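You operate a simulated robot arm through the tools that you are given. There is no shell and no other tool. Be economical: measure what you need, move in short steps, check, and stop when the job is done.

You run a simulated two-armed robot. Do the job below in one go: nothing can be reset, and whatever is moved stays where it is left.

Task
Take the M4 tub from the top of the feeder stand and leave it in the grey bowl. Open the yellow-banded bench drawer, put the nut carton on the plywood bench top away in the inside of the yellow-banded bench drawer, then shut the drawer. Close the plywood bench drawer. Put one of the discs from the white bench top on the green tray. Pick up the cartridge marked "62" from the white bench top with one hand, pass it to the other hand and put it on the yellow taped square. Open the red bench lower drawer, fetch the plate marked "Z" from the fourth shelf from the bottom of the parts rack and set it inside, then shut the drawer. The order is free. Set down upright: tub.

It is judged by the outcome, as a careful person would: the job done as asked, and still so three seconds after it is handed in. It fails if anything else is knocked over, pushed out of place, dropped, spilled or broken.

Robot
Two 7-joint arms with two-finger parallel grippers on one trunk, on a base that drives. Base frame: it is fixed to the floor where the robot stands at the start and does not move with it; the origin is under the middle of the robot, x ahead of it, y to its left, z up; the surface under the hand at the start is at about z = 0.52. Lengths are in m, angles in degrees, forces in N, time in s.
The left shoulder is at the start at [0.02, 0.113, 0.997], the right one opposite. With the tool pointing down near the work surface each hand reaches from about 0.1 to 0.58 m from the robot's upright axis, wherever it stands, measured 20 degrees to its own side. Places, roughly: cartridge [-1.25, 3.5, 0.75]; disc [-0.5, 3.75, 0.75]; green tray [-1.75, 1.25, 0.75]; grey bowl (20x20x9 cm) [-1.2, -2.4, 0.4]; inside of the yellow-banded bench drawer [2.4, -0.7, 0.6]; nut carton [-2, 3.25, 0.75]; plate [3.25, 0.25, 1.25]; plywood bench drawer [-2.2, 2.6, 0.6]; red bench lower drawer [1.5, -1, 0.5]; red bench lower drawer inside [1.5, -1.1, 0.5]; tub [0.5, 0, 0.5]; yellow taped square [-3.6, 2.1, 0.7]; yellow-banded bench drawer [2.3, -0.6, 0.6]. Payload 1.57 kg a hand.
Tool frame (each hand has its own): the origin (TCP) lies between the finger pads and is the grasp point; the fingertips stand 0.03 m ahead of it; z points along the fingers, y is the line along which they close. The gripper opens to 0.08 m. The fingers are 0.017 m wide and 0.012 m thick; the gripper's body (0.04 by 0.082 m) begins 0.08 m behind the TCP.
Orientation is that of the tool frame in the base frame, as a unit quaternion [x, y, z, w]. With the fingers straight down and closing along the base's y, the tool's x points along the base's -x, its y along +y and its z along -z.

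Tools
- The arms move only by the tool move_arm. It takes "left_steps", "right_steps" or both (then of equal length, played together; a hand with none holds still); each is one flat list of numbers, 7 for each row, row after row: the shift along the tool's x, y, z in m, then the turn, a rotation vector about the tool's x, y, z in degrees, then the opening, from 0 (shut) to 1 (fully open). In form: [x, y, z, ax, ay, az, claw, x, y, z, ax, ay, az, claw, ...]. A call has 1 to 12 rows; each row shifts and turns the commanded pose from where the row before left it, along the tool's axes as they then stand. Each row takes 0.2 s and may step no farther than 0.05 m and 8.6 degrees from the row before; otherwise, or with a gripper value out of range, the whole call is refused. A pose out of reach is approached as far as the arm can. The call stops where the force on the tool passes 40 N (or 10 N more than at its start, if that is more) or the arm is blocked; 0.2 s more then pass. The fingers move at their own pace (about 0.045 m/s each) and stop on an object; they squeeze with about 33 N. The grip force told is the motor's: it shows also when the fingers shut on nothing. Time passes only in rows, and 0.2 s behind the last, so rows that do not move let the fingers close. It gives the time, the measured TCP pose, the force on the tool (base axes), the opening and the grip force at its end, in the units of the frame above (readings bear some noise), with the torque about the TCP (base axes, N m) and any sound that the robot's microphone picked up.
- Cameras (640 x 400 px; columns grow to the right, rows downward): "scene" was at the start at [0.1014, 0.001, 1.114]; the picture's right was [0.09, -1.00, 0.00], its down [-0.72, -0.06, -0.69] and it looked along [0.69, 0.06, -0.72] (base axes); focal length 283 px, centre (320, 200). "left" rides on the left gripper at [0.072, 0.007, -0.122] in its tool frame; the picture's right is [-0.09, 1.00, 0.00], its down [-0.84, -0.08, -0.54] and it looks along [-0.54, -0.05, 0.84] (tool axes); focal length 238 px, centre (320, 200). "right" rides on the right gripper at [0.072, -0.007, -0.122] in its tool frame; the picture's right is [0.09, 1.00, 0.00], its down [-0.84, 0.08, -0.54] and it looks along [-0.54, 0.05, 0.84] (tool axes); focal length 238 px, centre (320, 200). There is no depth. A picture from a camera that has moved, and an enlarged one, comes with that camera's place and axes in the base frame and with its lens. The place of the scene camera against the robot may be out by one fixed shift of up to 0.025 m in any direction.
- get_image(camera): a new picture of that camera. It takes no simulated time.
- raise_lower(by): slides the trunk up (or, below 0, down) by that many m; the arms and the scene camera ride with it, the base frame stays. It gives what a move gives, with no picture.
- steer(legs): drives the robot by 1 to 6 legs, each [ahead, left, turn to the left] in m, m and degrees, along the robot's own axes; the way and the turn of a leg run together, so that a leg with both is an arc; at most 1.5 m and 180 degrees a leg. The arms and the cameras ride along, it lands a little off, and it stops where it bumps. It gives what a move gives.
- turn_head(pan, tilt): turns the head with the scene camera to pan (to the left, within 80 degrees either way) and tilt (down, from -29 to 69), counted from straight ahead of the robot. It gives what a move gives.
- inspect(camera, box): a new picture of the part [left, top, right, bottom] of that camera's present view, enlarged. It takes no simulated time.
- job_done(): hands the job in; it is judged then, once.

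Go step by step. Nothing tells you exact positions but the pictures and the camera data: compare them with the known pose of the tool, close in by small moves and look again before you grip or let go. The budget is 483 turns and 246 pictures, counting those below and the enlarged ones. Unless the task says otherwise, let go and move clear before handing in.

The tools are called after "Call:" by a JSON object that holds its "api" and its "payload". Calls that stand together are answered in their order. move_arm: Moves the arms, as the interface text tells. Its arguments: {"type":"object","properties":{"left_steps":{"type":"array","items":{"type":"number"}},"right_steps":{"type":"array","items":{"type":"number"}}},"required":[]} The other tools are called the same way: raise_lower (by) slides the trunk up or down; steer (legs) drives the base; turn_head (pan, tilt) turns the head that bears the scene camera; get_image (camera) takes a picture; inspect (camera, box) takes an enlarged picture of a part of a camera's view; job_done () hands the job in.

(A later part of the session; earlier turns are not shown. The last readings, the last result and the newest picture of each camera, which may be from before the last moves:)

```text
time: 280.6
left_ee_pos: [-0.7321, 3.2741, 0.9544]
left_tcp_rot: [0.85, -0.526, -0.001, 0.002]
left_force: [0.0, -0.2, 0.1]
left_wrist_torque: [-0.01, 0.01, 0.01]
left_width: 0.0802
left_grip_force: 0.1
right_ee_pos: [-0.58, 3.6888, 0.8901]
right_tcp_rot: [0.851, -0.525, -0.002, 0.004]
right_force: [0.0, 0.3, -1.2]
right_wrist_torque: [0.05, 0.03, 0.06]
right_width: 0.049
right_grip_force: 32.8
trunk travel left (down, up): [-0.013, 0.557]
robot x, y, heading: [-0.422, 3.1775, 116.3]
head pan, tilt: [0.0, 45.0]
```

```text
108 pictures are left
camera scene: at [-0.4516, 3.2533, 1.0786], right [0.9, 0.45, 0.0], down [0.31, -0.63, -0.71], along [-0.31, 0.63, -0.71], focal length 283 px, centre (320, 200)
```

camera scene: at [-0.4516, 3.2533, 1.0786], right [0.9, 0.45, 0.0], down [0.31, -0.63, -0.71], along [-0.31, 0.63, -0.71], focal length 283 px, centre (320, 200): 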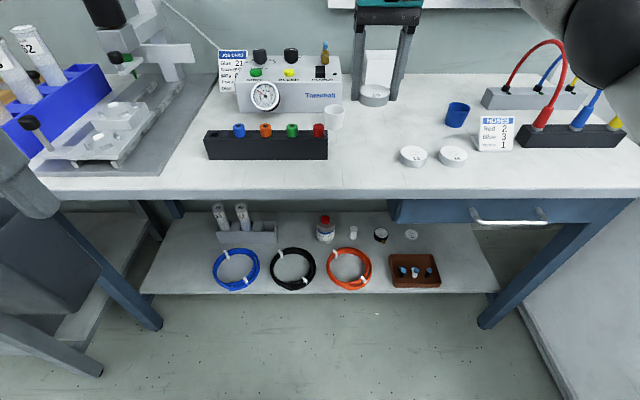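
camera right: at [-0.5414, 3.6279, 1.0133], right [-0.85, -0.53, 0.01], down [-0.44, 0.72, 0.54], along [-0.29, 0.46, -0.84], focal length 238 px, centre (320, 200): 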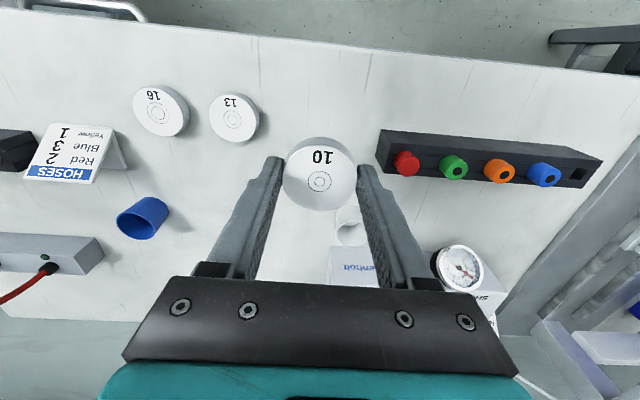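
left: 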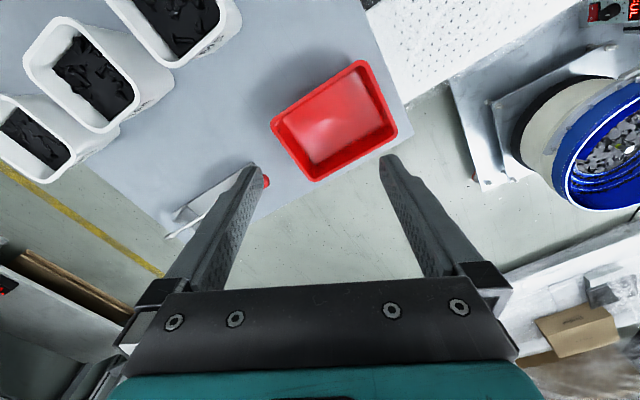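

Disc 10 is in the right hand. Retract it, then move left to look at the cartridge rack.

Call:
{"api": "move_arm", "payload": {"right_steps": [0.045, 0, -0.02, 0, 0, 0, 0, 0.045, 0, -0.02, 0, 0, 0, 0, 0.045, 0, -0.02, 0, 0, 0, 0, 0.045, 0, -0.01, 0, 0, 0, 0, 0.045, 0, 0, 0, 0, 0, 0, 0.03, 0, 0, 0, 0, 0, 0]}}

Call:
{"api": "steer", "payload": {"legs": [[0, 0.43, 0]]}}

Call:
{"api": "turn_head", "payload": {"pan": 15, "tilt": 40}}

Call:
{"api": "get_image", "payload": {"camera": "scene"}}

```text
time: 282.0
left_ee_pos: [-0.7311, 3.2751, 0.9553]
left_tcp_rot: [0.85, -0.526, -0.002, 0.001]
left_force: [0.5, 0.6, 0.0]
left_wrist_torque: [0.01, 0.02, -0.02]
left_width: 0.0799
left_grip_force: 0.0
right_ee_pos: [-0.4645, 3.4623, 0.9615]
right_tcp_rot: [0.851, -0.526, -0.003, 0.005]
right_force: [-0.7, 0.3, -0.3]
right_wrist_torque: [0.02, -0.02, 0.01]
right_width: 0.0485
right_grip_force: 33.1
trunk travel left (down, up): [-0.013, 0.557]
robot x, y, heading: [-0.4216, 3.1774, 116.4]
head pan, tilt: [0.0, 45.0]
```

```text
time: 284.7
left_ee_pos: [-1.1148, 3.081, 0.955]
left_tcp_rot: [0.85, -0.526, 0.0, 0.001]
left_force: [0.9, -0.5, -0.4]
left_wrist_torque: [0.02, 0.02, -0.01]
left_width: 0.08
left_grip_force: 0.0
right_ee_pos: [-0.8514, 3.2718, 0.961]
right_tcp_rot: [0.851, -0.525, -0.002, 0.005]
right_force: [-0.5, -0.2, -0.2]
right_wrist_torque: [-0.02, 0.02, 0.04]
right_width: 0.0488
right_grip_force: 33.3
trunk travel left (down, up): [-0.013, 0.557]
robot x, y, heading: [-0.8079, 2.9865, 116.7]
head pan, tilt: [0.0, 45.0]
```

```text
time: 285.4
left_ee_pos: [-1.1153, 3.082, 0.9555]
left_tcp_rot: [0.85, -0.526, -0.001, 0.001]
left_force: [-0.3, -0.2, 0.5]
left_wrist_torque: [0.0, 0.04, 0.0]
left_width: 0.0799
left_grip_force: 0.0
right_ee_pos: [-0.8509, 3.2726, 0.9615]
right_tcp_rot: [0.851, -0.525, -0.002, 0.005]
right_force: [0.5, -0.5, -1.1]
right_wrist_torque: [-0.01, 0.0, 0.0]
right_width: 0.0486
right_grip_force: 33.0
trunk travel left (down, up): [-0.013, 0.557]
robot x, y, heading: [-0.8031, 2.9848, 116.4]
head pan, tilt: [15.0, 40.0]
```

```text
107 pictures are left
camera scene: at [-0.8566, 3.0527, 1.0858], right [0.75, 0.66, 0.0], down [0.43, -0.48, -0.77], along [-0.51, 0.57, -0.64], focal length 283 px, centre (320, 200)
```

scene: 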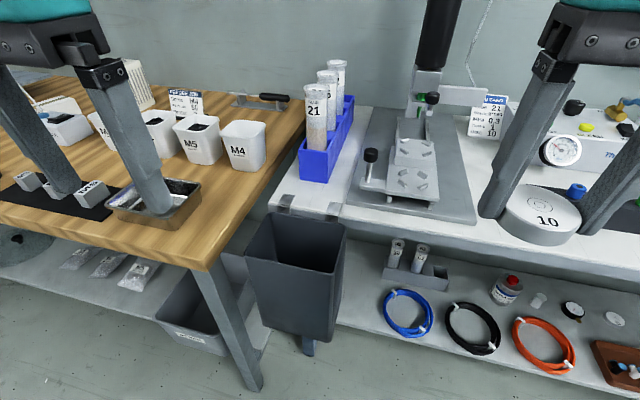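

Call:
{"api": "inspect", "payload": {"camera": "scene", "box": [280, 45, 376, 185]}}

Call:
{"api": "get_image", "payload": {"camera": "left"}}

```text
2.86 times, centred on (328, 115) of scene
camera zoom: at [-0.8566, 3.0527, 1.0858], right [0.75, 0.66, 0.0], down [0.43, -0.48, -0.77], along [-0.51, 0.57, -0.64], focal length 810 px, centre (297, 443)
```

zoom: 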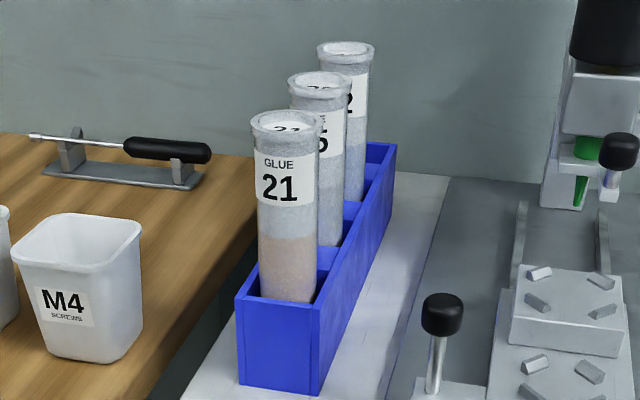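

```text
105 pictures are left
camera left: at [-1.0897, 3.0152, 1.0783], right [-0.93, -0.36, 0.0], down [-0.3, 0.78, 0.54], along [-0.2, 0.5, -0.84], focal length 238 px, centre (320, 200)
```

left: 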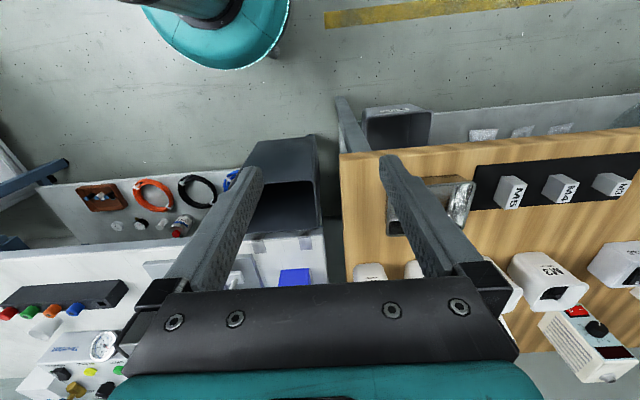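

Call:
{"api": "inspect", "payload": {"camera": "scene", "box": [312, 55, 352, 100]}}

```text
8.89 times, centred on (332, 78) of scene
camera zoom: at [-0.8566, 3.0527, 1.0858], right [0.75, 0.66, 0.0], down [0.43, -0.48, -0.77], along [-0.51, 0.57, -0.64], focal length 2520 px, centre (213, 1289)
```

zoom: 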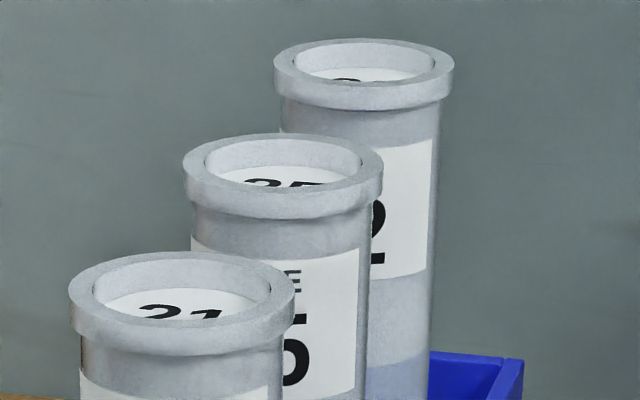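

Back cartridge is 62 (front 21, middle 35). It's deep, so I'll use the left hand pitched forward. Raise trunk, pitch the left hand, and approach the bench.

Call:
{"api": "raise_lower", "payload": {"by": 0.13}}

Call:
{"api": "move_arm", "payload": {"left_steps": [0, 0, 0, 0, -8.25, 0, 1, 0, 0, 0, 0, -8.25, 0, 1, 0, 0, 0, 0, -8.25, 0, 1, 0, 0, 0, 0, -8.25, 0, 1, 0, -0.03, 0, 0, 0, 0, 1, 0, -0.03, 0, 0, 0, 0, 1, 0, -0.03, 0, 0, 0, 0, 1, 0, -0.03, 0, 0, 0, 0, 1]}}

Call:
{"api": "steer", "payload": {"legs": [[0.1, 0.06, 0.4]]}}

Call:
{"api": "get_image", "payload": {"camera": "left"}}

```text
time: 287.0
left_ee_pos: [-1.1153, 3.0818, 1.0841]
left_tcp_rot: [0.851, -0.526, 0.0, 0.002]
left_force: [-0.8, 0.0, 0.3]
left_wrist_torque: [-0.01, -0.02, 0.01]
left_width: 0.0801
left_grip_force: 0.1
right_ee_pos: [-0.8516, 3.2715, 1.0915]
right_tcp_rot: [0.851, -0.525, -0.002, 0.005]
right_force: [0.8, 0.5, -1.1]
right_wrist_torque: [0.02, 0.02, 0.0]
right_width: 0.0488
right_grip_force: 33.0
trunk travel left (down, up): [-0.143, 0.427]
robot x, y, heading: [-0.8055, 2.9855, 116.4]
head pan, tilt: [15.0, 40.0]
```

```text
time: 288.8
left_ee_pos: [-1.0244, 3.1464, 1.1146]
left_tcp_rot: [0.82, -0.498, -0.24, -0.149]
left_force: [-0.4, -0.6, 0.2]
left_wrist_torque: [0.05, 0.04, 0.03]
left_width: 0.08
left_grip_force: 0.1
left hand out of reach, approached as far as the arm can: row 4, 5
right_ee_pos: [-0.8494, 3.2712, 1.0911]
right_tcp_rot: [0.851, -0.525, -0.002, 0.005]
right_force: [0.2, -0.7, -0.7]
right_wrist_torque: [-0.01, 0.06, 0.02]
right_width: 0.0486
right_grip_force: 32.7
trunk travel left (down, up): [-0.143, 0.427]
robot x, y, heading: [-0.8058, 2.9875, 116.6]
head pan, tilt: [15.0, 40.0]
```

```text
time: 290.0
left_ee_pos: [-1.1238, 3.2065, 1.1152]
left_tcp_rot: [0.82, -0.498, -0.242, -0.147]
left_force: [-0.8, -0.4, 0.4]
left_wrist_torque: [0.0, 0.0, 0.02]
left_width: 0.08
left_grip_force: 0.0
right_ee_pos: [-0.9503, 3.3334, 1.0908]
right_tcp_rot: [0.853, -0.522, -0.002, 0.006]
right_force: [0.5, -0.2, -1.8]
right_wrist_torque: [-0.02, -0.03, 0.0]
right_width: 0.0487
right_grip_force: 32.6
trunk travel left (down, up): [-0.143, 0.427]
robot x, y, heading: [-0.9057, 3.0518, 117.1]
head pan, tilt: [15.0, 40.0]
```

```text
103 pictures are left
camera left: at [-1.0721, 3.0913, 1.1787], right [-0.92, -0.39, 0.05], down [-0.12, 0.4, 0.91], along [-0.37, 0.83, -0.41], focal length 238 px, centre (320, 200)
```

left: 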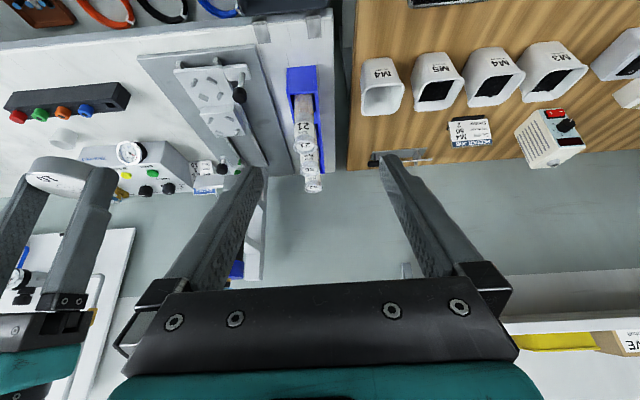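

62's top is straight ahead. Move the left hand forward and slightly down.

Call:
{"api": "move_arm", "payload": {"left_steps": [-0.0295, 0, 0.0282, 0, 0, 0, 1, -0.0295, 0, 0.0282, 0, 0, 0, 1, -0.0295, 0, 0.0282, 0, 0, 0, 1, -0.0295, 0, 0.0282, 0, 0, 0, 1, -0.0295, 0, 0.0282, 0, 0, 0, 1, -0.0295, 0, 0.0282, 0, 0, 0, 1, -0.0295, 0, 0.0282, 0, 0, 0, 1]}}

Call:
{"api": "get_image", "payload": {"camera": "left"}}

Call:
{"api": "get_image", "payload": {"camera": "scene"}}

```text
time: 291.6
left_ee_pos: [-1.2528, 3.4557, 1.0602]
left_tcp_rot: [0.819, -0.499, -0.242, -0.147]
left_force: [0.7, 0.0, -0.2]
left_wrist_torque: [-0.01, -0.02, -0.02]
left_width: 0.0799
left_grip_force: 0.0
right_ee_pos: [-0.9495, 3.3336, 1.0912]
right_tcp_rot: [0.852, -0.523, -0.003, 0.004]
right_force: [-0.5, 0.8, -1.2]
right_wrist_torque: [-0.01, -0.03, -0.03]
right_width: 0.0485
right_grip_force: 33.0
trunk travel left (down, up): [-0.143, 0.427]
robot x, y, heading: [-0.9063, 3.0485, 116.9]
head pan, tilt: [15.0, 40.0]
```

```text
102 pictures are left
camera left: at [-1.2016, 3.3411, 1.1254], right [-0.92, -0.39, 0.05], down [-0.12, 0.4, 0.91], along [-0.37, 0.83, -0.41], focal length 238 px, centre (320, 200)
```

left: 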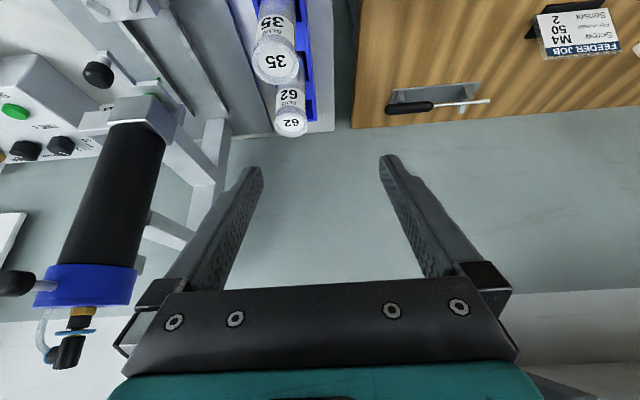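

```text
101 pictures are left
camera scene: at [-0.9546, 3.1146, 1.2158], right [0.74, 0.67, 0.0], down [0.43, -0.48, -0.77], along [-0.51, 0.57, -0.64], focal length 283 px, centre (320, 200)
```

scene: 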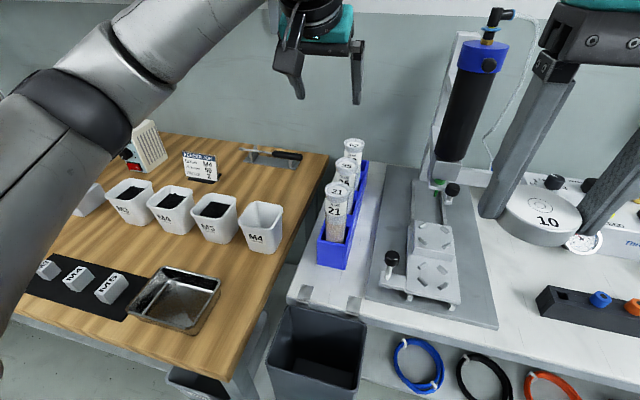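

Located: 62's top at (-1.267, 3.568, 0.908). Move forward 0.106, right 0.038, then lower partway.

Call:
{"api": "move_arm", "payload": {"left_steps": [-0.0297, -0.0127, 0.0191, 0, 0, 0, 1, -0.0297, -0.0127, 0.0191, 0, 0, 0, 1, -0.0297, -0.0127, 0.0191, 0, 0, 0, 1, 0.0162, 0, 0.0252, 0, 0, 0, 1, 0.0162, 0, 0.0252, 0, 0, 0, 1, 0.0162, 0, 0.0252, 0, 0, 0, 1]}}

Call:
{"api": "get_image", "payload": {"camera": "left"}}

Call:
{"api": "get_image", "payload": {"camera": "scene"}}

```text
time: 293.0
left_ee_pos: [-1.2673, 3.5669, 0.9718]
left_tcp_rot: [0.819, -0.499, -0.243, -0.148]
left_force: [-0.3, -0.4, 1.1]
left_wrist_torque: [0.04, 0.02, 0.0]
left_width: 0.0796
left_grip_force: 0.0
right_ee_pos: [-0.9499, 3.3335, 1.0918]
right_tcp_rot: [0.853, -0.521, -0.002, 0.006]
right_force: [0.5, -0.4, -0.6]
right_wrist_torque: [-0.02, 0.01, 0.02]
right_width: 0.0487
right_grip_force: 33.2
trunk travel left (down, up): [-0.143, 0.427]
robot x, y, heading: [-0.9007, 3.0478, 117.2]
head pan, tilt: [15.0, 40.0]
```

```text
100 pictures are left
camera left: at [-1.2153, 3.4524, 1.0356], right [-0.92, -0.39, 0.05], down [-0.12, 0.4, 0.91], along [-0.37, 0.83, -0.41], focal length 238 px, centre (320, 200)
```

left: 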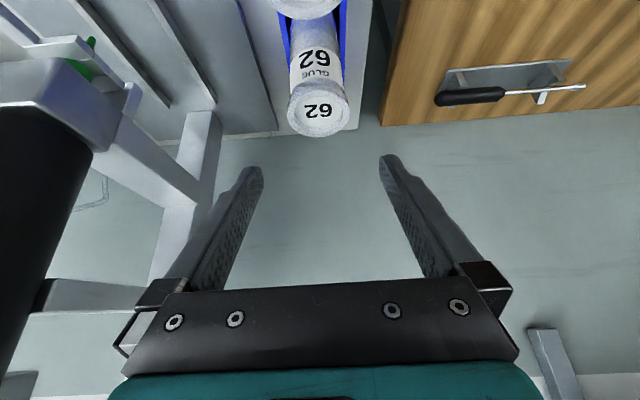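

```text
99 pictures are left
camera scene: at [-0.9545, 3.1144, 1.2158], right [0.74, 0.67, 0.0], down [0.43, -0.48, -0.77], along [-0.51, 0.57, -0.64], focal length 283 px, centre (320, 200)
```

scene: 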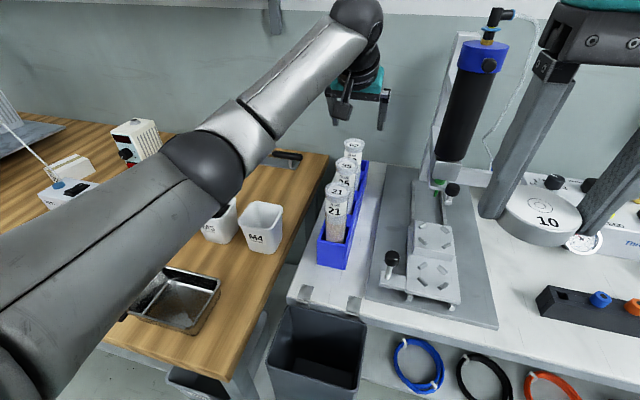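

Directly above 62. Descend.

Call:
{"api": "move_arm", "payload": {"left_steps": [0.0108, 0, 0.0168, 0, 0, 0, 1, 0.0108, 0, 0.0168, 0, 0, 0, 1, 0.0108, 0, 0.0168, 0, 0, 0, 1]}}

Call:
{"api": "get_image", "payload": {"camera": "left"}}

```text
time: 293.8
left_ee_pos: [-1.266, 3.5682, 0.9116]
left_tcp_rot: [0.819, -0.499, -0.242, -0.149]
left_force: [0.6, 0.8, -0.9]
left_wrist_torque: [-0.01, -0.06, 0.01]
left_width: 0.08
left_grip_force: 0.1
right_ee_pos: [-0.9508, 3.334, 1.0912]
right_tcp_rot: [0.853, -0.521, -0.001, 0.004]
right_force: [0.3, 0.8, -1.6]
right_wrist_torque: [-0.01, -0.01, -0.02]
right_width: 0.0491
right_grip_force: 32.8
trunk travel left (down, up): [-0.143, 0.427]
robot x, y, heading: [-0.9041, 3.0451, 117.0]
head pan, tilt: [15.0, 40.0]
```

```text
98 pictures are left
camera left: at [-1.2149, 3.4529, 0.9763], right [-0.92, -0.39, 0.05], down [-0.12, 0.4, 0.91], along [-0.37, 0.83, -0.41], focal length 238 px, centre (320, 200)
```

left: 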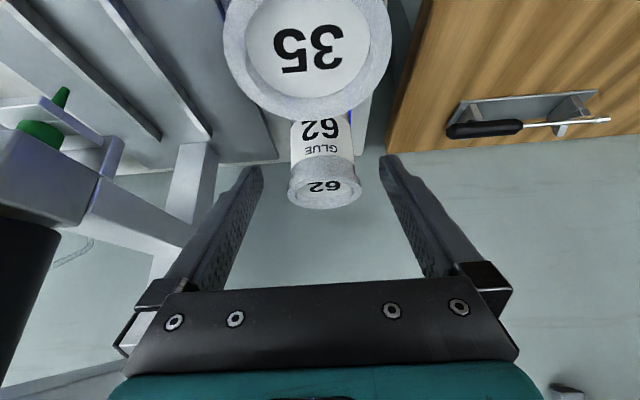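

Call:
{"api": "move_arm", "payload": {"left_steps": [0.0092, 0, 0.0143, 0, 0, 0, 1, 0, 0, 0, 0, 0, 0, 0, 0, 0, 0, 0, 0, 0, 0, 0, 0, 0, 0, 0, 0, 0]}}

Call:
{"api": "get_image", "payload": {"camera": "left"}}

```text
time: 294.8
left_ee_pos: [-1.2654, 3.5681, 0.8948]
left_tcp_rot: [0.819, -0.5, -0.241, -0.149]
left_force: [-0.1, 0.6, -0.5]
left_wrist_torque: [-0.03, 0.1, 0.03]
left_width: 0.0381
left_grip_force: 16.7
right_ee_pos: [-0.9498, 3.3332, 1.0921]
right_tcp_rot: [0.853, -0.522, -0.002, 0.004]
right_force: [0.1, -0.1, -0.8]
right_wrist_torque: [0.0, -0.02, 0.01]
right_width: 0.0488
right_grip_force: 32.4
trunk travel left (down, up): [-0.143, 0.427]
robot x, y, heading: [-0.904, 3.0454, 116.8]
head pan, tilt: [15.0, 40.0]
```

```text
97 pictures are left
camera left: at [-1.2145, 3.4527, 0.9591], right [-0.92, -0.39, 0.05], down [-0.12, 0.4, 0.91], along [-0.37, 0.83, -0.41], focal length 238 px, centre (320, 200)
```

left: 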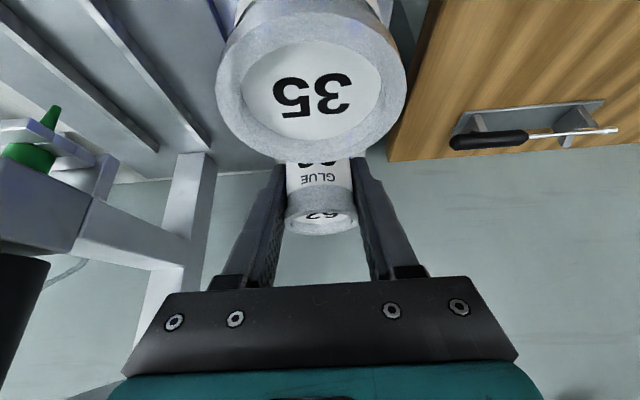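

Call:
{"api": "move_arm", "payload": {"left_steps": [0, 0, 0, 0, 0, 0, 0, 0, 0, 0, 0, 0, 0, 0, -0.0054, 0, -0.0084, 0, 0, 0, 0, -0.0054, 0, -0.0084, 0, 0, 0, 0, -0.0054, 0, -0.0084, 0, 0, 0, 0]}}

Call:
{"api": "get_image", "payload": {"camera": "left"}}

```text
time: 296.0
left_ee_pos: [-1.2656, 3.5674, 0.9243]
left_tcp_rot: [0.82, -0.498, -0.241, -0.148]
left_force: [0.0, 0.2, -0.9]
left_wrist_torque: [-0.03, -0.01, -0.02]
left_width: 0.038
left_grip_force: 33.2
right_ee_pos: [-0.95, 3.3335, 1.091]
right_tcp_rot: [0.853, -0.522, -0.003, 0.005]
right_force: [0.1, -0.1, -0.5]
right_wrist_torque: [0.0, -0.03, 0.0]
right_width: 0.0486
right_grip_force: 32.7
trunk travel left (down, up): [-0.143, 0.427]
robot x, y, heading: [-0.9104, 3.0459, 116.6]
head pan, tilt: [15.0, 40.0]
```

```text
96 pictures are left
camera left: at [-1.2148, 3.4529, 0.9892], right [-0.92, -0.39, 0.05], down [-0.12, 0.4, 0.91], along [-0.37, 0.83, -0.41], focal length 238 px, centre (320, 200)
```

left: 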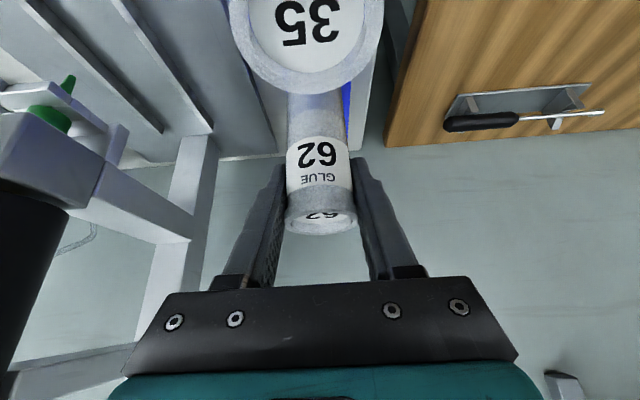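

Held well. Lift another 18 cm to clear the rack.

Call:
{"api": "move_arm", "payload": {"left_steps": [-0.0162, 0, -0.0252, 0, 0, 0, 0, -0.0162, 0, -0.0252, 0, 0, 0, 0, -0.0162, 0, -0.0252, 0, 0, 0, 0, -0.0162, 0, -0.0252, 0, 0, 0, 0, -0.0162, 0, -0.0252, 0, 0, 0, 0, -0.0162, 0, -0.0252, 0, 0, 0, 0]}}

Call:
{"api": "get_image", "payload": {"camera": "scene"}}

```text
time: 297.4
left_ee_pos: [-1.2653, 3.5665, 1.1063]
left_tcp_rot: [0.819, -0.499, -0.241, -0.148]
left_force: [-0.9, 0.2, -2.2]
left_wrist_torque: [0.01, 0.02, 0.0]
left_width: 0.0378
left_grip_force: 33.5
right_ee_pos: [-0.9505, 3.3326, 1.0914]
right_tcp_rot: [0.853, -0.522, -0.002, 0.006]
right_force: [-0.3, -0.9, -1.2]
right_wrist_torque: [0.01, 0.0, 0.03]
right_width: 0.0485
right_grip_force: 33.2
trunk travel left (down, up): [-0.143, 0.427]
robot x, y, heading: [-0.905, 3.0523, 117.0]
head pan, tilt: [15.0, 40.0]
```

```text
95 pictures are left
camera scene: at [-0.9544, 3.1142, 1.2158], right [0.74, 0.67, 0.0], down [0.43, -0.48, -0.77], along [-0.51, 0.57, -0.64], focal length 283 px, centre (320, 200)
```

scene: 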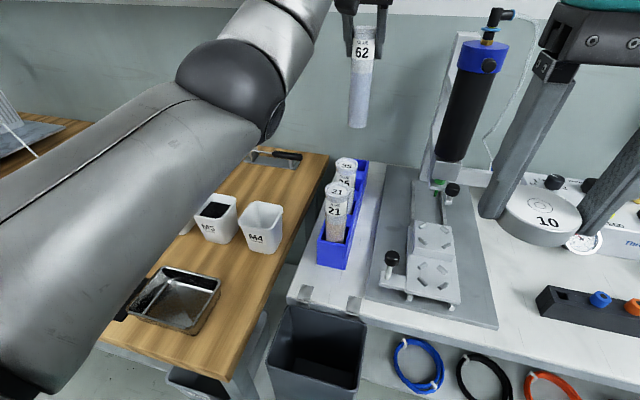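

Now retract the left arm, back off slightly and strafe left into the aisle.

Call:
{"api": "move_arm", "payload": {"left_steps": [0.0336, 0, -0.0216, 0, 0, 0, 0, 0.0336, 0, -0.0216, 0, 0, 0, 0, 0.0336, 0, -0.0216, 0, 0, 0, 0, 0.0336, 0, -0.0216, 0, 0, 0, 0, 0.0336, 0, -0.0216, 0, 0, 0, 0, 0.0336, 0, -0.0216, 0, 0, 0, 0, 0.0336, 0, -0.0216, 0, 0, 0, 0]}}

Call:
{"api": "steer", "payload": {"legs": [[-0.2, 0.03, 0], [0, 0.85, 0]]}}

Call:
{"api": "turn_head", "payload": {"pan": 25, "tilt": 35}}

Call:
{"api": "get_image", "payload": {"camera": "scene"}}

```text
time: 299.0
left_ee_pos: [-1.1377, 3.3181, 1.1034]
left_tcp_rot: [0.819, -0.5, -0.241, -0.148]
left_force: [0.6, 0.6, -1.5]
left_wrist_torque: [-0.01, -0.01, -0.01]
left_width: 0.0377
left_grip_force: 33.0
right_ee_pos: [-0.9491, 3.3326, 1.0913]
right_tcp_rot: [0.853, -0.521, -0.002, 0.006]
right_force: [0.3, 0.2, -0.7]
right_wrist_torque: [-0.02, -0.01, 0.03]
right_width: 0.0483
right_grip_force: 32.9
trunk travel left (down, up): [-0.143, 0.427]
robot x, y, heading: [-0.9035, 3.0512, 116.8]
head pan, tilt: [15.0, 40.0]
```

```text
time: 304.8
left_ee_pos: [-1.8324, 2.7396, 1.1032]
left_tcp_rot: [0.82, -0.497, -0.242, -0.148]
left_force: [0.1, -0.1, -0.9]
left_wrist_torque: [0.0, -0.02, 0.0]
left_width: 0.0379
left_grip_force: 33.3
right_ee_pos: [-1.6441, 2.7549, 1.0902]
right_tcp_rot: [0.855, -0.519, -0.003, 0.005]
right_force: [-0.2, -0.2, -1.5]
right_wrist_torque: [-0.01, -0.03, 0.0]
right_width: 0.0487
right_grip_force: 33.2
trunk travel left (down, up): [-0.143, 0.427]
robot x, y, heading: [-1.5984, 2.4711, 117.3]
head pan, tilt: [15.0, 40.0]
```

```text
time: 305.5
left_ee_pos: [-1.8326, 2.7385, 1.1024]
left_tcp_rot: [0.82, -0.497, -0.242, -0.147]
left_force: [0.5, 0.8, -1.4]
left_wrist_torque: [0.0, 0.02, 0.02]
left_width: 0.0378
left_grip_force: 33.1
right_ee_pos: [-1.6438, 2.7555, 1.0908]
right_tcp_rot: [0.855, -0.519, -0.003, 0.004]
right_force: [0.1, -0.8, -0.4]
right_wrist_torque: [0.03, -0.01, 0.02]
right_width: 0.0487
right_grip_force: 32.8
trunk travel left (down, up): [-0.143, 0.427]
robot x, y, heading: [-1.5972, 2.472, 117.0]
head pan, tilt: [25.0, 35.0]
```

```text
94 pictures are left
camera scene: at [-1.6596, 2.5272, 1.2234], right [0.61, 0.79, 0.0], down [0.45, -0.35, -0.82], along [-0.65, 0.5, -0.57], focal length 283 px, centre (320, 200)
```

scene: 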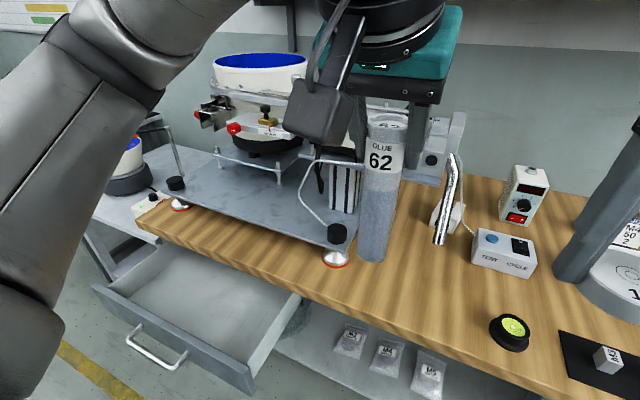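

Now deliver the disc: back down the aisle next to the green table, and turn left to face it.

Call:
{"api": "steer", "payload": {"legs": [[-1.0, 0, 0], [0, 0, 90]]}}

Call:
{"api": "turn_head", "payload": {"pan": 0, "tilt": 40}}

Call:
{"api": "get_image", "payload": {"camera": "scene"}}

```text
time: 314.5
left_ee_pos: [-1.4077, 1.3427, 1.1028]
left_tcp_rot: [0.931, 0.232, -0.275, 0.068]
left_force: [-0.5, -0.5, -1.1]
left_wrist_torque: [-0.02, -0.01, 0.03]
left_width: 0.038
left_grip_force: 33.0
right_ee_pos: [-1.4241, 1.5314, 1.0908]
right_tcp_rot: [0.971, 0.24, 0.002, 0.005]
right_force: [0.6, 0.5, -0.6]
right_wrist_torque: [0.02, -0.01, -0.01]
right_width: 0.0487
right_grip_force: 32.9
trunk travel left (down, up): [-0.143, 0.427]
robot x, y, heading: [-1.1417, 1.5803, -152.3]
head pan, tilt: [25.0, 35.0]
```

```text
time: 315.4
left_ee_pos: [-1.407, 1.3429, 1.1027]
left_tcp_rot: [0.931, 0.231, -0.275, 0.068]
left_force: [0.3, 0.1, -1.0]
left_wrist_torque: [-0.01, 0.0, 0.0]
left_width: 0.0378
left_grip_force: 32.8
right_ee_pos: [-1.4235, 1.531, 1.0915]
right_tcp_rot: [0.971, 0.239, 0.002, 0.005]
right_force: [0.0, -0.4, -0.7]
right_wrist_torque: [-0.01, -0.01, 0.01]
right_width: 0.0488
right_grip_force: 32.7
trunk travel left (down, up): [-0.143, 0.427]
robot x, y, heading: [-1.1381, 1.5809, -152.3]
head pan, tilt: [0.0, 40.0]
```

```text
93 pictures are left
camera scene: at [-1.2125, 1.5294, 1.2158], right [-0.46, 0.89, 0.0], down [0.57, 0.3, -0.77], along [-0.68, -0.35, -0.64], focal length 283 px, centre (320, 200)
```

scene: 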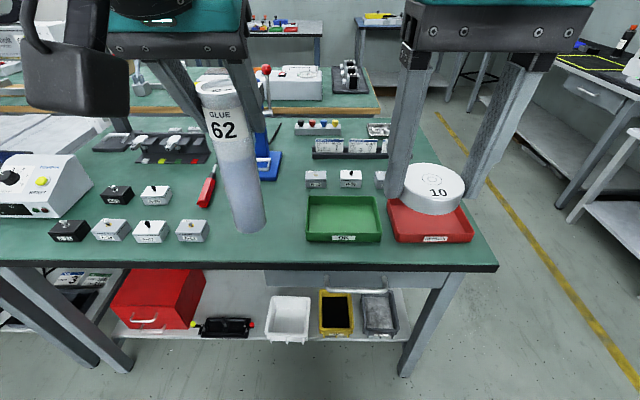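

The green tray is at about (-1.656, 1.351). Advance a little and bring the right hand over it.

Call:
{"api": "steer", "payload": {"legs": [[0.12, 0, 0]]}}

Call:
{"api": "move_arm", "payload": {"right_steps": [-0.042, 0.012, 0, 0, 0, 0, 0, -0.042, 0.012, 0, 0, 0, 0, 0, -0.042, 0.012, 0, 0, 0, 0, 0, -0.042, 0.012, 0, 0, 0, 0, 0, 0, 0, 0.04, 0, 0, 0, 0, 0, 0, 0.04, 0, 0, 0, 0, 0, 0, 0.04, 0, 0, 0, 0]}}

Call:
{"api": "get_image", "payload": {"camera": "right"}}

Call:
{"api": "get_image", "payload": {"camera": "scene"}}

```text
time: 316.6
left_ee_pos: [-1.5153, 1.2861, 1.1033]
left_tcp_rot: [0.931, 0.23, -0.275, 0.067]
left_force: [-1.0, 0.5, -0.1]
left_wrist_torque: [-0.02, 0.0, -0.02]
left_width: 0.0381
left_grip_force: 33.0
right_ee_pos: [-1.5318, 1.4749, 1.0917]
right_tcp_rot: [0.971, 0.239, 0.002, 0.005]
right_force: [-0.2, -0.6, -1.0]
right_wrist_torque: [0.0, -0.04, 0.01]
right_width: 0.0481
right_grip_force: 32.7
trunk travel left (down, up): [-0.143, 0.427]
robot x, y, heading: [-1.2457, 1.5239, -152.7]
head pan, tilt: [0.0, 40.0]
```

```text
time: 318.2
left_ee_pos: [-1.5154, 1.2873, 1.1029]
left_tcp_rot: [0.931, 0.231, -0.275, 0.068]
left_force: [0.5, 0.1, -1.5]
left_wrist_torque: [0.02, 0.0, 0.0]
left_width: 0.0379
left_grip_force: 33.1
right_ee_pos: [-1.6558, 1.354, 0.9703]
right_tcp_rot: [0.971, 0.239, 0.002, 0.004]
right_force: [0.7, -0.8, -2.2]
right_wrist_torque: [0.01, 0.05, -0.03]
right_width: 0.0489
right_grip_force: 33.2
trunk travel left (down, up): [-0.143, 0.427]
robot x, y, heading: [-1.2491, 1.527, -152.5]
head pan, tilt: [0.0, 40.0]
```

```text
92 pictures are left
camera right: at [-1.5982, 1.3939, 1.0944], right [0.54, -0.84, 0.01], down [-0.71, -0.45, 0.54], along [-0.45, -0.3, -0.84], focal length 238 px, centre (320, 200)
```

right: 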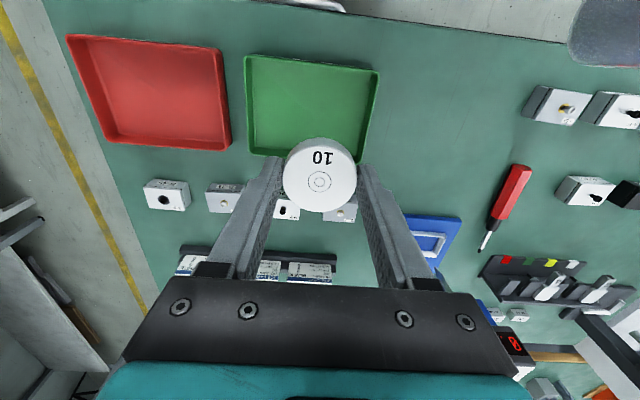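

```text
91 pictures are left
camera scene: at [-1.32, 1.4737, 1.2158], right [-0.46, 0.89, 0.0], down [0.57, 0.3, -0.77], along [-0.68, -0.35, -0.64], focal length 283 px, centre (320, 200)
```

scene: 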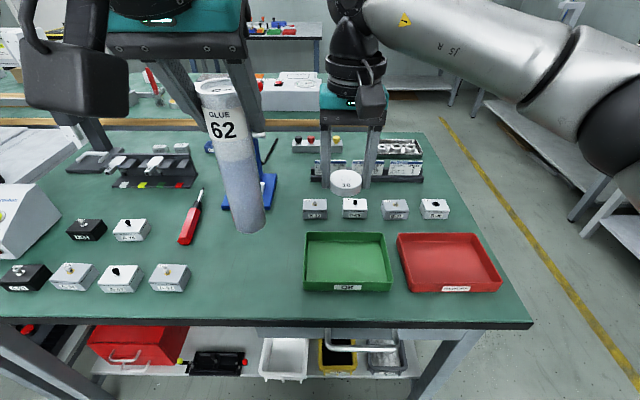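

The tray is right beneath. Lower the disc.

Call:
{"api": "move_arm", "payload": {"right_steps": [0, 0, 0.035, 0, 0, 0, 0, 0, 0, 0.035, 0, 0, 0, 0, 0, 0, 0.035, 0, 0, 0, 0, 0, 0, 0.035, 0, 0, 0, 0]}}

Call:
{"api": "get_image", "payload": {"camera": "right"}}

```text
time: 319.2
left_ee_pos: [-1.5154, 1.2883, 1.1029]
left_tcp_rot: [0.931, 0.231, -0.275, 0.068]
left_force: [-0.6, -1.0, -1.3]
left_wrist_torque: [0.01, 0.02, 0.05]
left_width: 0.0379
left_grip_force: 32.4
right_ee_pos: [-1.6569, 1.3535, 0.8301]
right_tcp_rot: [0.971, 0.239, 0.003, 0.005]
right_force: [-0.3, -0.2, -0.3]
right_wrist_torque: [0.03, -0.02, -0.02]
right_width: 0.0486
right_grip_force: 33.2
trunk travel left (down, up): [-0.143, 0.427]
robot x, y, heading: [-1.2461, 1.5231, -152.6]
head pan, tilt: [0.0, 40.0]
```

```text
90 pictures are left
camera right: at [-1.5971, 1.3926, 0.9539], right [0.54, -0.84, 0.01], down [-0.71, -0.45, 0.54], along [-0.45, -0.3, -0.84], focal length 238 px, centre (320, 200)
```

right: 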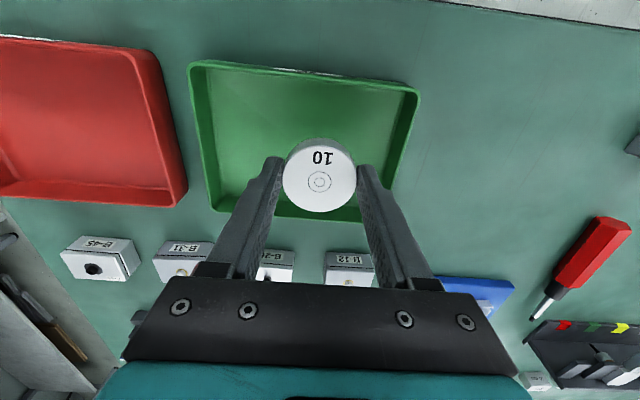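

Call:
{"api": "move_arm", "payload": {"right_steps": [0, -0.012, 0.02, 0, 0, 0, 0, 0, 0, 0.012, 0, 0, 0, 0, 0, 0, 0.007, 0, 0, 0, 0, 0, 0, 0.006, 0, 0, 0, 0]}}

```text
time: 320.2
left_ee_pos: [-1.5153, 1.2874, 1.1029]
left_tcp_rot: [0.931, 0.231, -0.276, 0.067]
left_force: [-0.4, -0.3, -0.2]
left_wrist_torque: [0.0, 0.02, 0.02]
left_width: 0.0378
left_grip_force: 32.5
right_ee_pos: [-1.6631, 1.3629, 0.7855]
right_tcp_rot: [0.971, 0.238, 0.003, 0.005]
right_force: [-0.4, 0.0, -0.7]
right_wrist_torque: [0.02, 0.0, 0.0]
right_width: 0.0485
right_grip_force: 33.1
trunk travel left (down, up): [-0.143, 0.427]
robot x, y, heading: [-1.2443, 1.5225, -152.5]
head pan, tilt: [0.0, 40.0]
```

Call:
{"api": "move_arm", "payload": {"right_steps": [0, 0, 0.005, 0, 0, 0, 0, 0, 0, 0.004, 0, 0, 0, 0]}}

Call:
{"api": "get_image", "payload": {"camera": "right"}}

```text
time: 320.9
left_ee_pos: [-1.5153, 1.288, 1.1034]
left_tcp_rot: [0.931, 0.23, -0.275, 0.067]
left_force: [0.6, 0.2, -0.9]
left_wrist_torque: [-0.02, -0.02, 0.0]
left_width: 0.038
left_grip_force: 33.7
right_ee_pos: [-1.6613, 1.363, 0.7766]
right_tcp_rot: [0.971, 0.24, 0.002, 0.005]
right_force: [0.8, 0.7, -0.4]
right_wrist_torque: [0.01, -0.01, -0.02]
right_width: 0.0485
right_grip_force: 32.9
trunk travel left (down, up): [-0.143, 0.427]
robot x, y, heading: [-1.2493, 1.5246, -152.6]
head pan, tilt: [0.0, 40.0]
```

```text
89 pictures are left
camera right: at [-1.6021, 1.4023, 0.9], right [0.54, -0.84, 0.01], down [-0.71, -0.45, 0.54], along [-0.45, -0.3, -0.84], focal length 238 px, centre (320, 200)
```

right: 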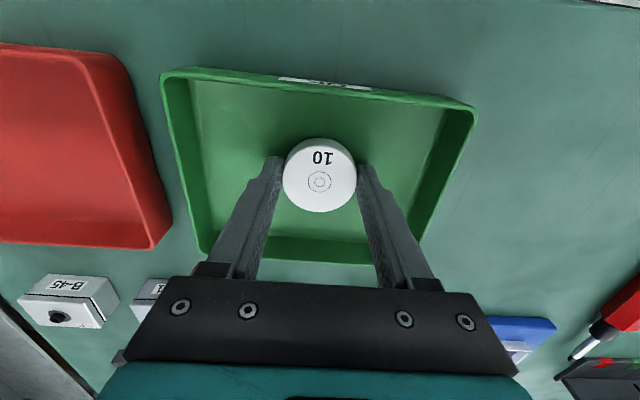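

Call:
{"api": "move_arm", "payload": {"right_steps": [0, 0, 0.005, 0, 0, 0, 0, 0, 0, 0.005, 0, 0, 0, 0, 0, 0, 0.004, 0, 0, 0, 0]}}

```text
time: 321.5
left_ee_pos: [-1.5142, 1.2882, 1.1041]
left_tcp_rot: [0.931, 0.231, -0.275, 0.068]
left_force: [-0.6, -0.2, -0.9]
left_wrist_torque: [0.02, -0.02, 0.04]
left_width: 0.0378
left_grip_force: 32.6
right_ee_pos: [-1.6636, 1.3613, 0.7751]
right_tcp_rot: [0.971, 0.238, -0.001, 0.007]
right_force: [3.0, 3.3, 12.5]
right_wrist_torque: [0.33, 0.07, -0.11]
right_width: 0.0487
right_grip_force: 33.1
trunk travel left (down, up): [-0.143, 0.427]
robot x, y, heading: [-1.2455, 1.5218, -152.6]
head pan, tilt: [0.0, 40.0]
stopped in row 3 (right hand): the force on the tool passed its limit at 46 N (the readings are from after the stop); the commanded pose is now the measured one
```

Contact made: the disc is on the tray. Release and rise.

Call:
{"api": "move_arm", "payload": {"right_steps": [0, 0, 0, 0, 0, 0, 0.8, 0, 0, 0, 0, 0, 0, 0.8, 0, 0, -0.02, 0, 0, 0, 0.8, 0, 0, -0.04, 0, 0, 0, 0.8, 0, 0, -0.05, 0, 0, 0, 0.8, 0, 0, -0.05, 0, 0, 0, 0.8, 0, 0, -0.05, 0, 0, 0, 0.8]}}

Call:
{"api": "get_image", "payload": {"camera": "right"}}

```text
time: 323.1
left_ee_pos: [-1.5151, 1.2875, 1.1029]
left_tcp_rot: [0.931, 0.231, -0.275, 0.067]
left_force: [0.7, 0.6, -1.2]
left_wrist_torque: [0.0, 0.02, 0.04]
left_width: 0.0378
left_grip_force: 33.2
right_ee_pos: [-1.6639, 1.3645, 0.9843]
right_tcp_rot: [0.971, 0.239, 0.0, 0.006]
right_force: [0.2, -0.2, -0.2]
right_wrist_torque: [-0.01, -0.03, 0.0]
right_width: 0.0639
right_grip_force: 0.1
trunk travel left (down, up): [-0.143, 0.427]
robot x, y, heading: [-1.2485, 1.5229, -152.9]
head pan, tilt: [0.0, 40.0]
```

```text
88 pictures are left
camera right: at [-1.6035, 1.4051, 1.1059], right [0.54, -0.84, 0.01], down [-0.71, -0.45, 0.55], along [-0.45, -0.3, -0.84], focal length 238 px, centre (320, 200)
```

right: 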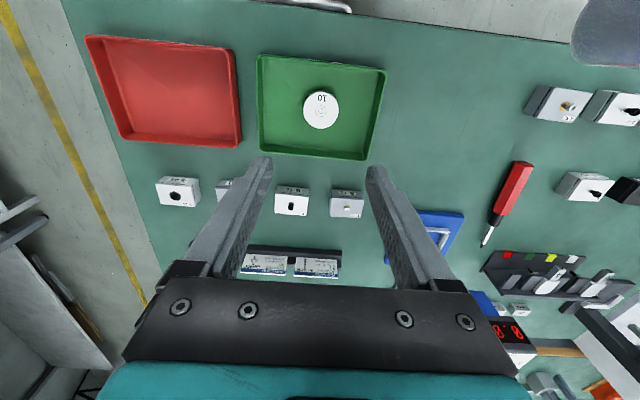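

Disc "10" is on the green tray. Back off and prepare the hand-over: right hand yaws 90° and then tilts to point left at the cartridge.

Call:
{"api": "steer", "payload": {"legs": [[-0.18, 0, 0]]}}

Call:
{"api": "move_arm", "payload": {"right_steps": [0, 0, 0, 0, 0, 8.2, 1, 0, 0, 0, 0, 0, 8.2, 1, 0, 0, 0, 0, 0, 8.2, 1, 0, 0, 0, 0, 0, 8.2, 1, 0, 0, 0, 0, 0, 8.2, 1, 0, 0, 0, 0, 0, 8.2, 1, 0, 0, 0, 0, 0, 8.2, 1, 0, 0, 0, 0, 0, 8.2, 1, 0, 0, 0, 0, 0, 8.2, 1, 0, 0, 0, 0, 0, 8.2, 1, 0, 0, 0, 0, 0, 8.0, 1]}}

Call:
{"api": "move_arm", "payload": {"right_steps": [0, 0, 0, 0, 8.4, 0, 1, 0, 0, 0, 0, 8.4, 0, 1, 0, 0, 0, 0, 8.4, 0, 1, 0, 0, 0, 0, 8.4, 0, 1, 0, 0, 0, 0, 8.4, 0, 1, 0, 0, 0, 0, 8.4, 0, 1, 0, 0, 0, 0, 8.4, 0, 1, 0, 0, 0, 0, 8.4, 0, 1]}}

Call:
{"api": "get_image", "payload": {"camera": "scene"}}

```text
time: 324.6
left_ee_pos: [-1.3543, 1.3708, 1.1024]
left_tcp_rot: [0.931, 0.23, -0.276, 0.068]
left_force: [-0.2, -0.1, -0.9]
left_wrist_torque: [-0.03, -0.02, -0.01]
left_width: 0.0378
left_grip_force: 33.3
right_ee_pos: [-1.504, 1.447, 0.9823]
right_tcp_rot: [0.971, 0.238, -0.001, 0.006]
right_force: [0.1, -0.4, 0.2]
right_wrist_torque: [0.01, -0.01, -0.02]
right_width: 0.0639
right_grip_force: 0.1
trunk travel left (down, up): [-0.143, 0.427]
robot x, y, heading: [-1.0861, 1.6053, -152.6]
head pan, tilt: [0.0, 40.0]
```

```text
time: 327.0
left_ee_pos: [-1.3562, 1.3699, 1.1039]
left_tcp_rot: [0.931, 0.231, -0.274, 0.069]
left_force: [-0.3, 0.7, -2.3]
left_wrist_torque: [0.01, 0.02, -0.05]
left_width: 0.0381
left_grip_force: 32.7
right_ee_pos: [-1.5043, 1.4477, 0.982]
right_tcp_rot: [0.854, -0.52, 0.005, 0.006]
right_force: [0.5, -0.2, 0.1]
right_wrist_torque: [0.02, 0.02, 0.01]
right_width: 0.0801
right_grip_force: 0.1
trunk travel left (down, up): [-0.143, 0.427]
robot x, y, heading: [-1.0894, 1.6084, -152.3]
head pan, tilt: [0.0, 40.0]
```

```text
time: 328.8
left_ee_pos: [-1.3543, 1.3704, 1.1031]
left_tcp_rot: [0.931, 0.231, -0.276, 0.068]
left_force: [-0.1, 0.4, -1.0]
left_wrist_torque: [-0.01, 0.01, -0.02]
left_width: 0.0382
left_grip_force: 33.2
right_ee_pos: [-1.5047, 1.4479, 0.9823]
right_tcp_rot: [0.709, -0.429, 0.477, 0.293]
right_force: [0.3, 0.6, 0.2]
right_wrist_torque: [0.0, 0.02, 0.02]
right_width: 0.0799
right_grip_force: 0.0
trunk travel left (down, up): [-0.143, 0.427]
robot x, y, heading: [-1.0895, 1.605, -152.7]
head pan, tilt: [0.0, 40.0]
```

```text
87 pictures are left
camera scene: at [-1.16, 1.5569, 1.2158], right [-0.46, 0.89, 0.0], down [0.57, 0.3, -0.77], along [-0.68, -0.35, -0.64], focal length 283 px, centre (320, 200)
```

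scene: 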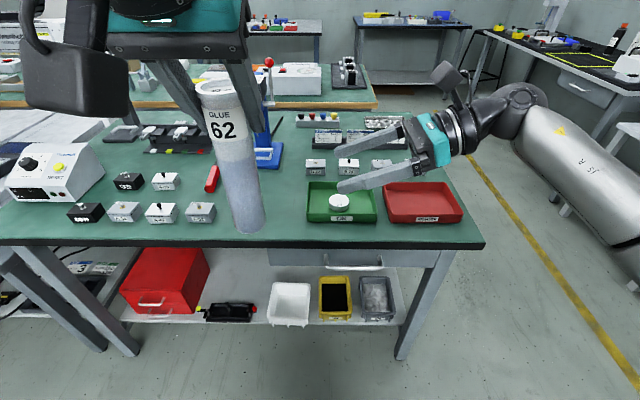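

Hand tilt works. Align the right hand with the cartridge (fingers facing it from the right).

Call:
{"api": "move_arm", "payload": {"right_steps": [0.0307, -0.0327, 0, 0, 0, 0, 1, 0.0307, -0.0327, 0, 0, 0, 0, 1, 0.0307, -0.0327, 0, 0, 0, 0, 1]}}

Call:
{"api": "get_image", "payload": {"camera": "right"}}

Call:
{"api": "get_image", "payload": {"camera": "scene"}}

```text
time: 329.6
left_ee_pos: [-1.3547, 1.3707, 1.1028]
left_tcp_rot: [0.931, 0.231, -0.275, 0.067]
left_force: [-0.4, 0.1, -0.3]
left_wrist_torque: [-0.04, -0.01, 0.03]
left_width: 0.0378
left_grip_force: 33.2
right_ee_pos: [-1.4004, 1.4632, 1.0681]
right_tcp_rot: [0.71, -0.429, 0.477, 0.291]
right_force: [-0.2, 0.3, -0.2]
right_wrist_torque: [0.0, -0.01, -0.02]
right_width: 0.08
right_grip_force: 0.1
trunk travel left (down, up): [-0.143, 0.427]
robot x, y, heading: [-1.0856, 1.6028, -152.3]
head pan, tilt: [0.0, 40.0]
```

```text
86 pictures are left
camera right: at [-1.4342, 1.5416, 1.1812], right [-0.87, -0.49, 0.09], down [-0.45, 0.69, -0.57], along [0.22, -0.54, -0.82], focal length 238 px, centre (320, 200)
```

right: 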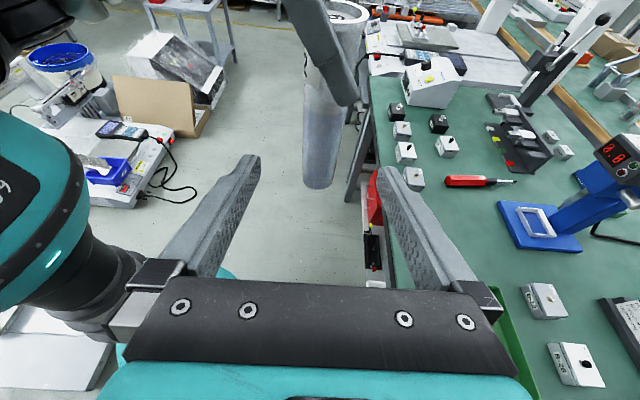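

```text
85 pictures are left
camera scene: at [-1.1598, 1.5568, 1.2158], right [-0.46, 0.89, 0.0], down [0.57, 0.3, -0.77], along [-0.68, -0.35, -0.64], focal length 283 px, centre (320, 200)
```

scene: 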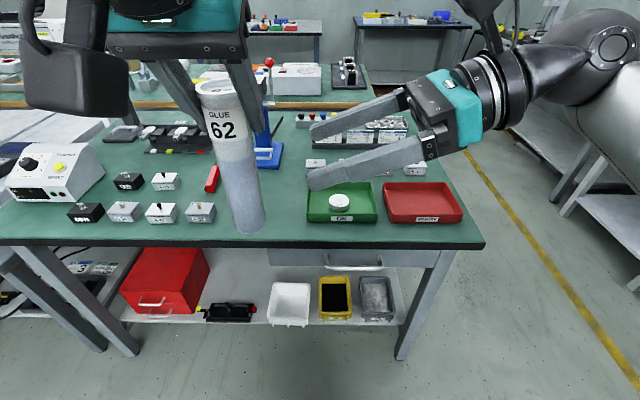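

Cartridge lies between the fingers' paths. Advance along the tool.

Call:
{"api": "move_arm", "payload": {"right_steps": [0, 0.005, 0.03, 0, 0, 0, 1, 0, 0, 0.03, 0, 0, 0, 1, 0, 0, 0.025, 0, 0, 0, 1]}}

Call:
{"api": "get_image", "payload": {"camera": "right"}}

Call:
{"api": "get_image", "payload": {"camera": "scene"}}

```text
time: 330.4
left_ee_pos: [-1.3552, 1.3697, 1.1032]
left_tcp_rot: [0.931, 0.231, -0.275, 0.067]
left_force: [0.3, -0.1, -1.2]
left_wrist_torque: [0.01, -0.01, 0.01]
left_width: 0.0381
left_grip_force: 32.8
right_ee_pos: [-1.37, 1.3901, 1.0346]
right_tcp_rot: [0.709, -0.43, 0.476, 0.292]
right_force: [-0.5, 0.4, 0.1]
right_wrist_torque: [0.0, -0.01, 0.0]
right_width: 0.08
right_grip_force: 0.1
trunk travel left (down, up): [-0.143, 0.427]
robot x, y, heading: [-1.0839, 1.6114, -152.7]
head pan, tilt: [0.0, 40.0]
```

```text
84 pictures are left
camera right: at [-1.4033, 1.4694, 1.1486], right [-0.87, -0.49, 0.09], down [-0.45, 0.69, -0.57], along [0.22, -0.54, -0.82], focal length 238 px, centre (320, 200)
```

right: 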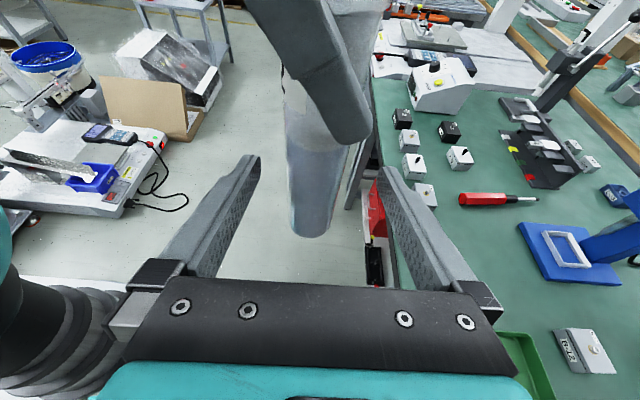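

```text
83 pictures are left
camera scene: at [-1.1599, 1.5567, 1.2158], right [-0.46, 0.89, 0.0], down [0.57, 0.3, -0.77], along [-0.68, -0.35, -0.64], focal length 283 px, centre (320, 200)
```

scene: 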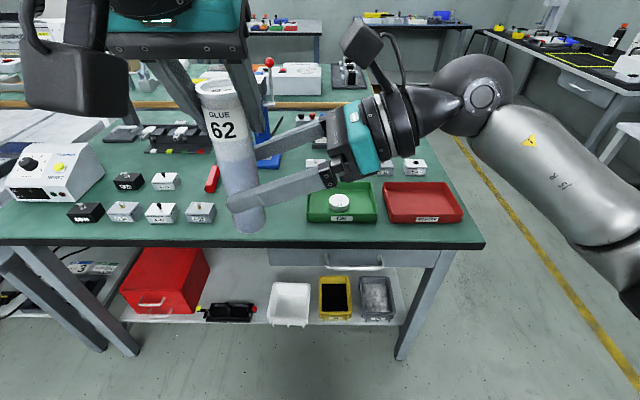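

Call:
{"api": "move_arm", "payload": {"right_steps": [0, 0, 0.02, 0, 0, 0, 1, 0, 0, 0, 0, 0, 0, 0, 0, 0, 0, 0, 0, 0, 0, 0, 0, 0, 0, 0, 0, 0, 0, 0, 0, 0, 0, 0, 0]}}

Call:
{"api": "get_image", "payload": {"camera": "scene"}}

```text
time: 331.6
left_ee_pos: [-1.3551, 1.3691, 1.1046]
left_tcp_rot: [0.93, 0.232, -0.275, 0.068]
left_force: [-14.3, -9.5, -3.0]
left_wrist_torque: [-0.65, 0.49, 0.04]
left_width: 0.0378
left_grip_force: 32.9
right_ee_pos: [-1.3599, 1.3741, 1.0291]
right_tcp_rot: [0.711, -0.426, 0.478, 0.29]
right_force: [13.6, 9.5, 3.3]
right_wrist_torque: [-0.07, 0.54, 0.05]
right_width: 0.0376
right_grip_force: 26.8
trunk travel left (down, up): [-0.143, 0.427]
robot x, y, heading: [-1.0871, 1.6043, -152.7]
head pan, tilt: [0.0, 40.0]
```

```text
82 pictures are left
camera scene: at [-1.1599, 1.5568, 1.2158], right [-0.46, 0.89, 0.0], down [0.57, 0.3, -0.77], along [-0.68, -0.35, -0.64], focal length 283 px, centre (320, 200)
```

scene: 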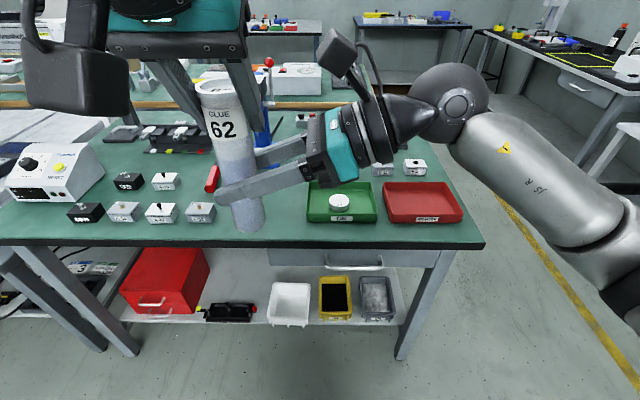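

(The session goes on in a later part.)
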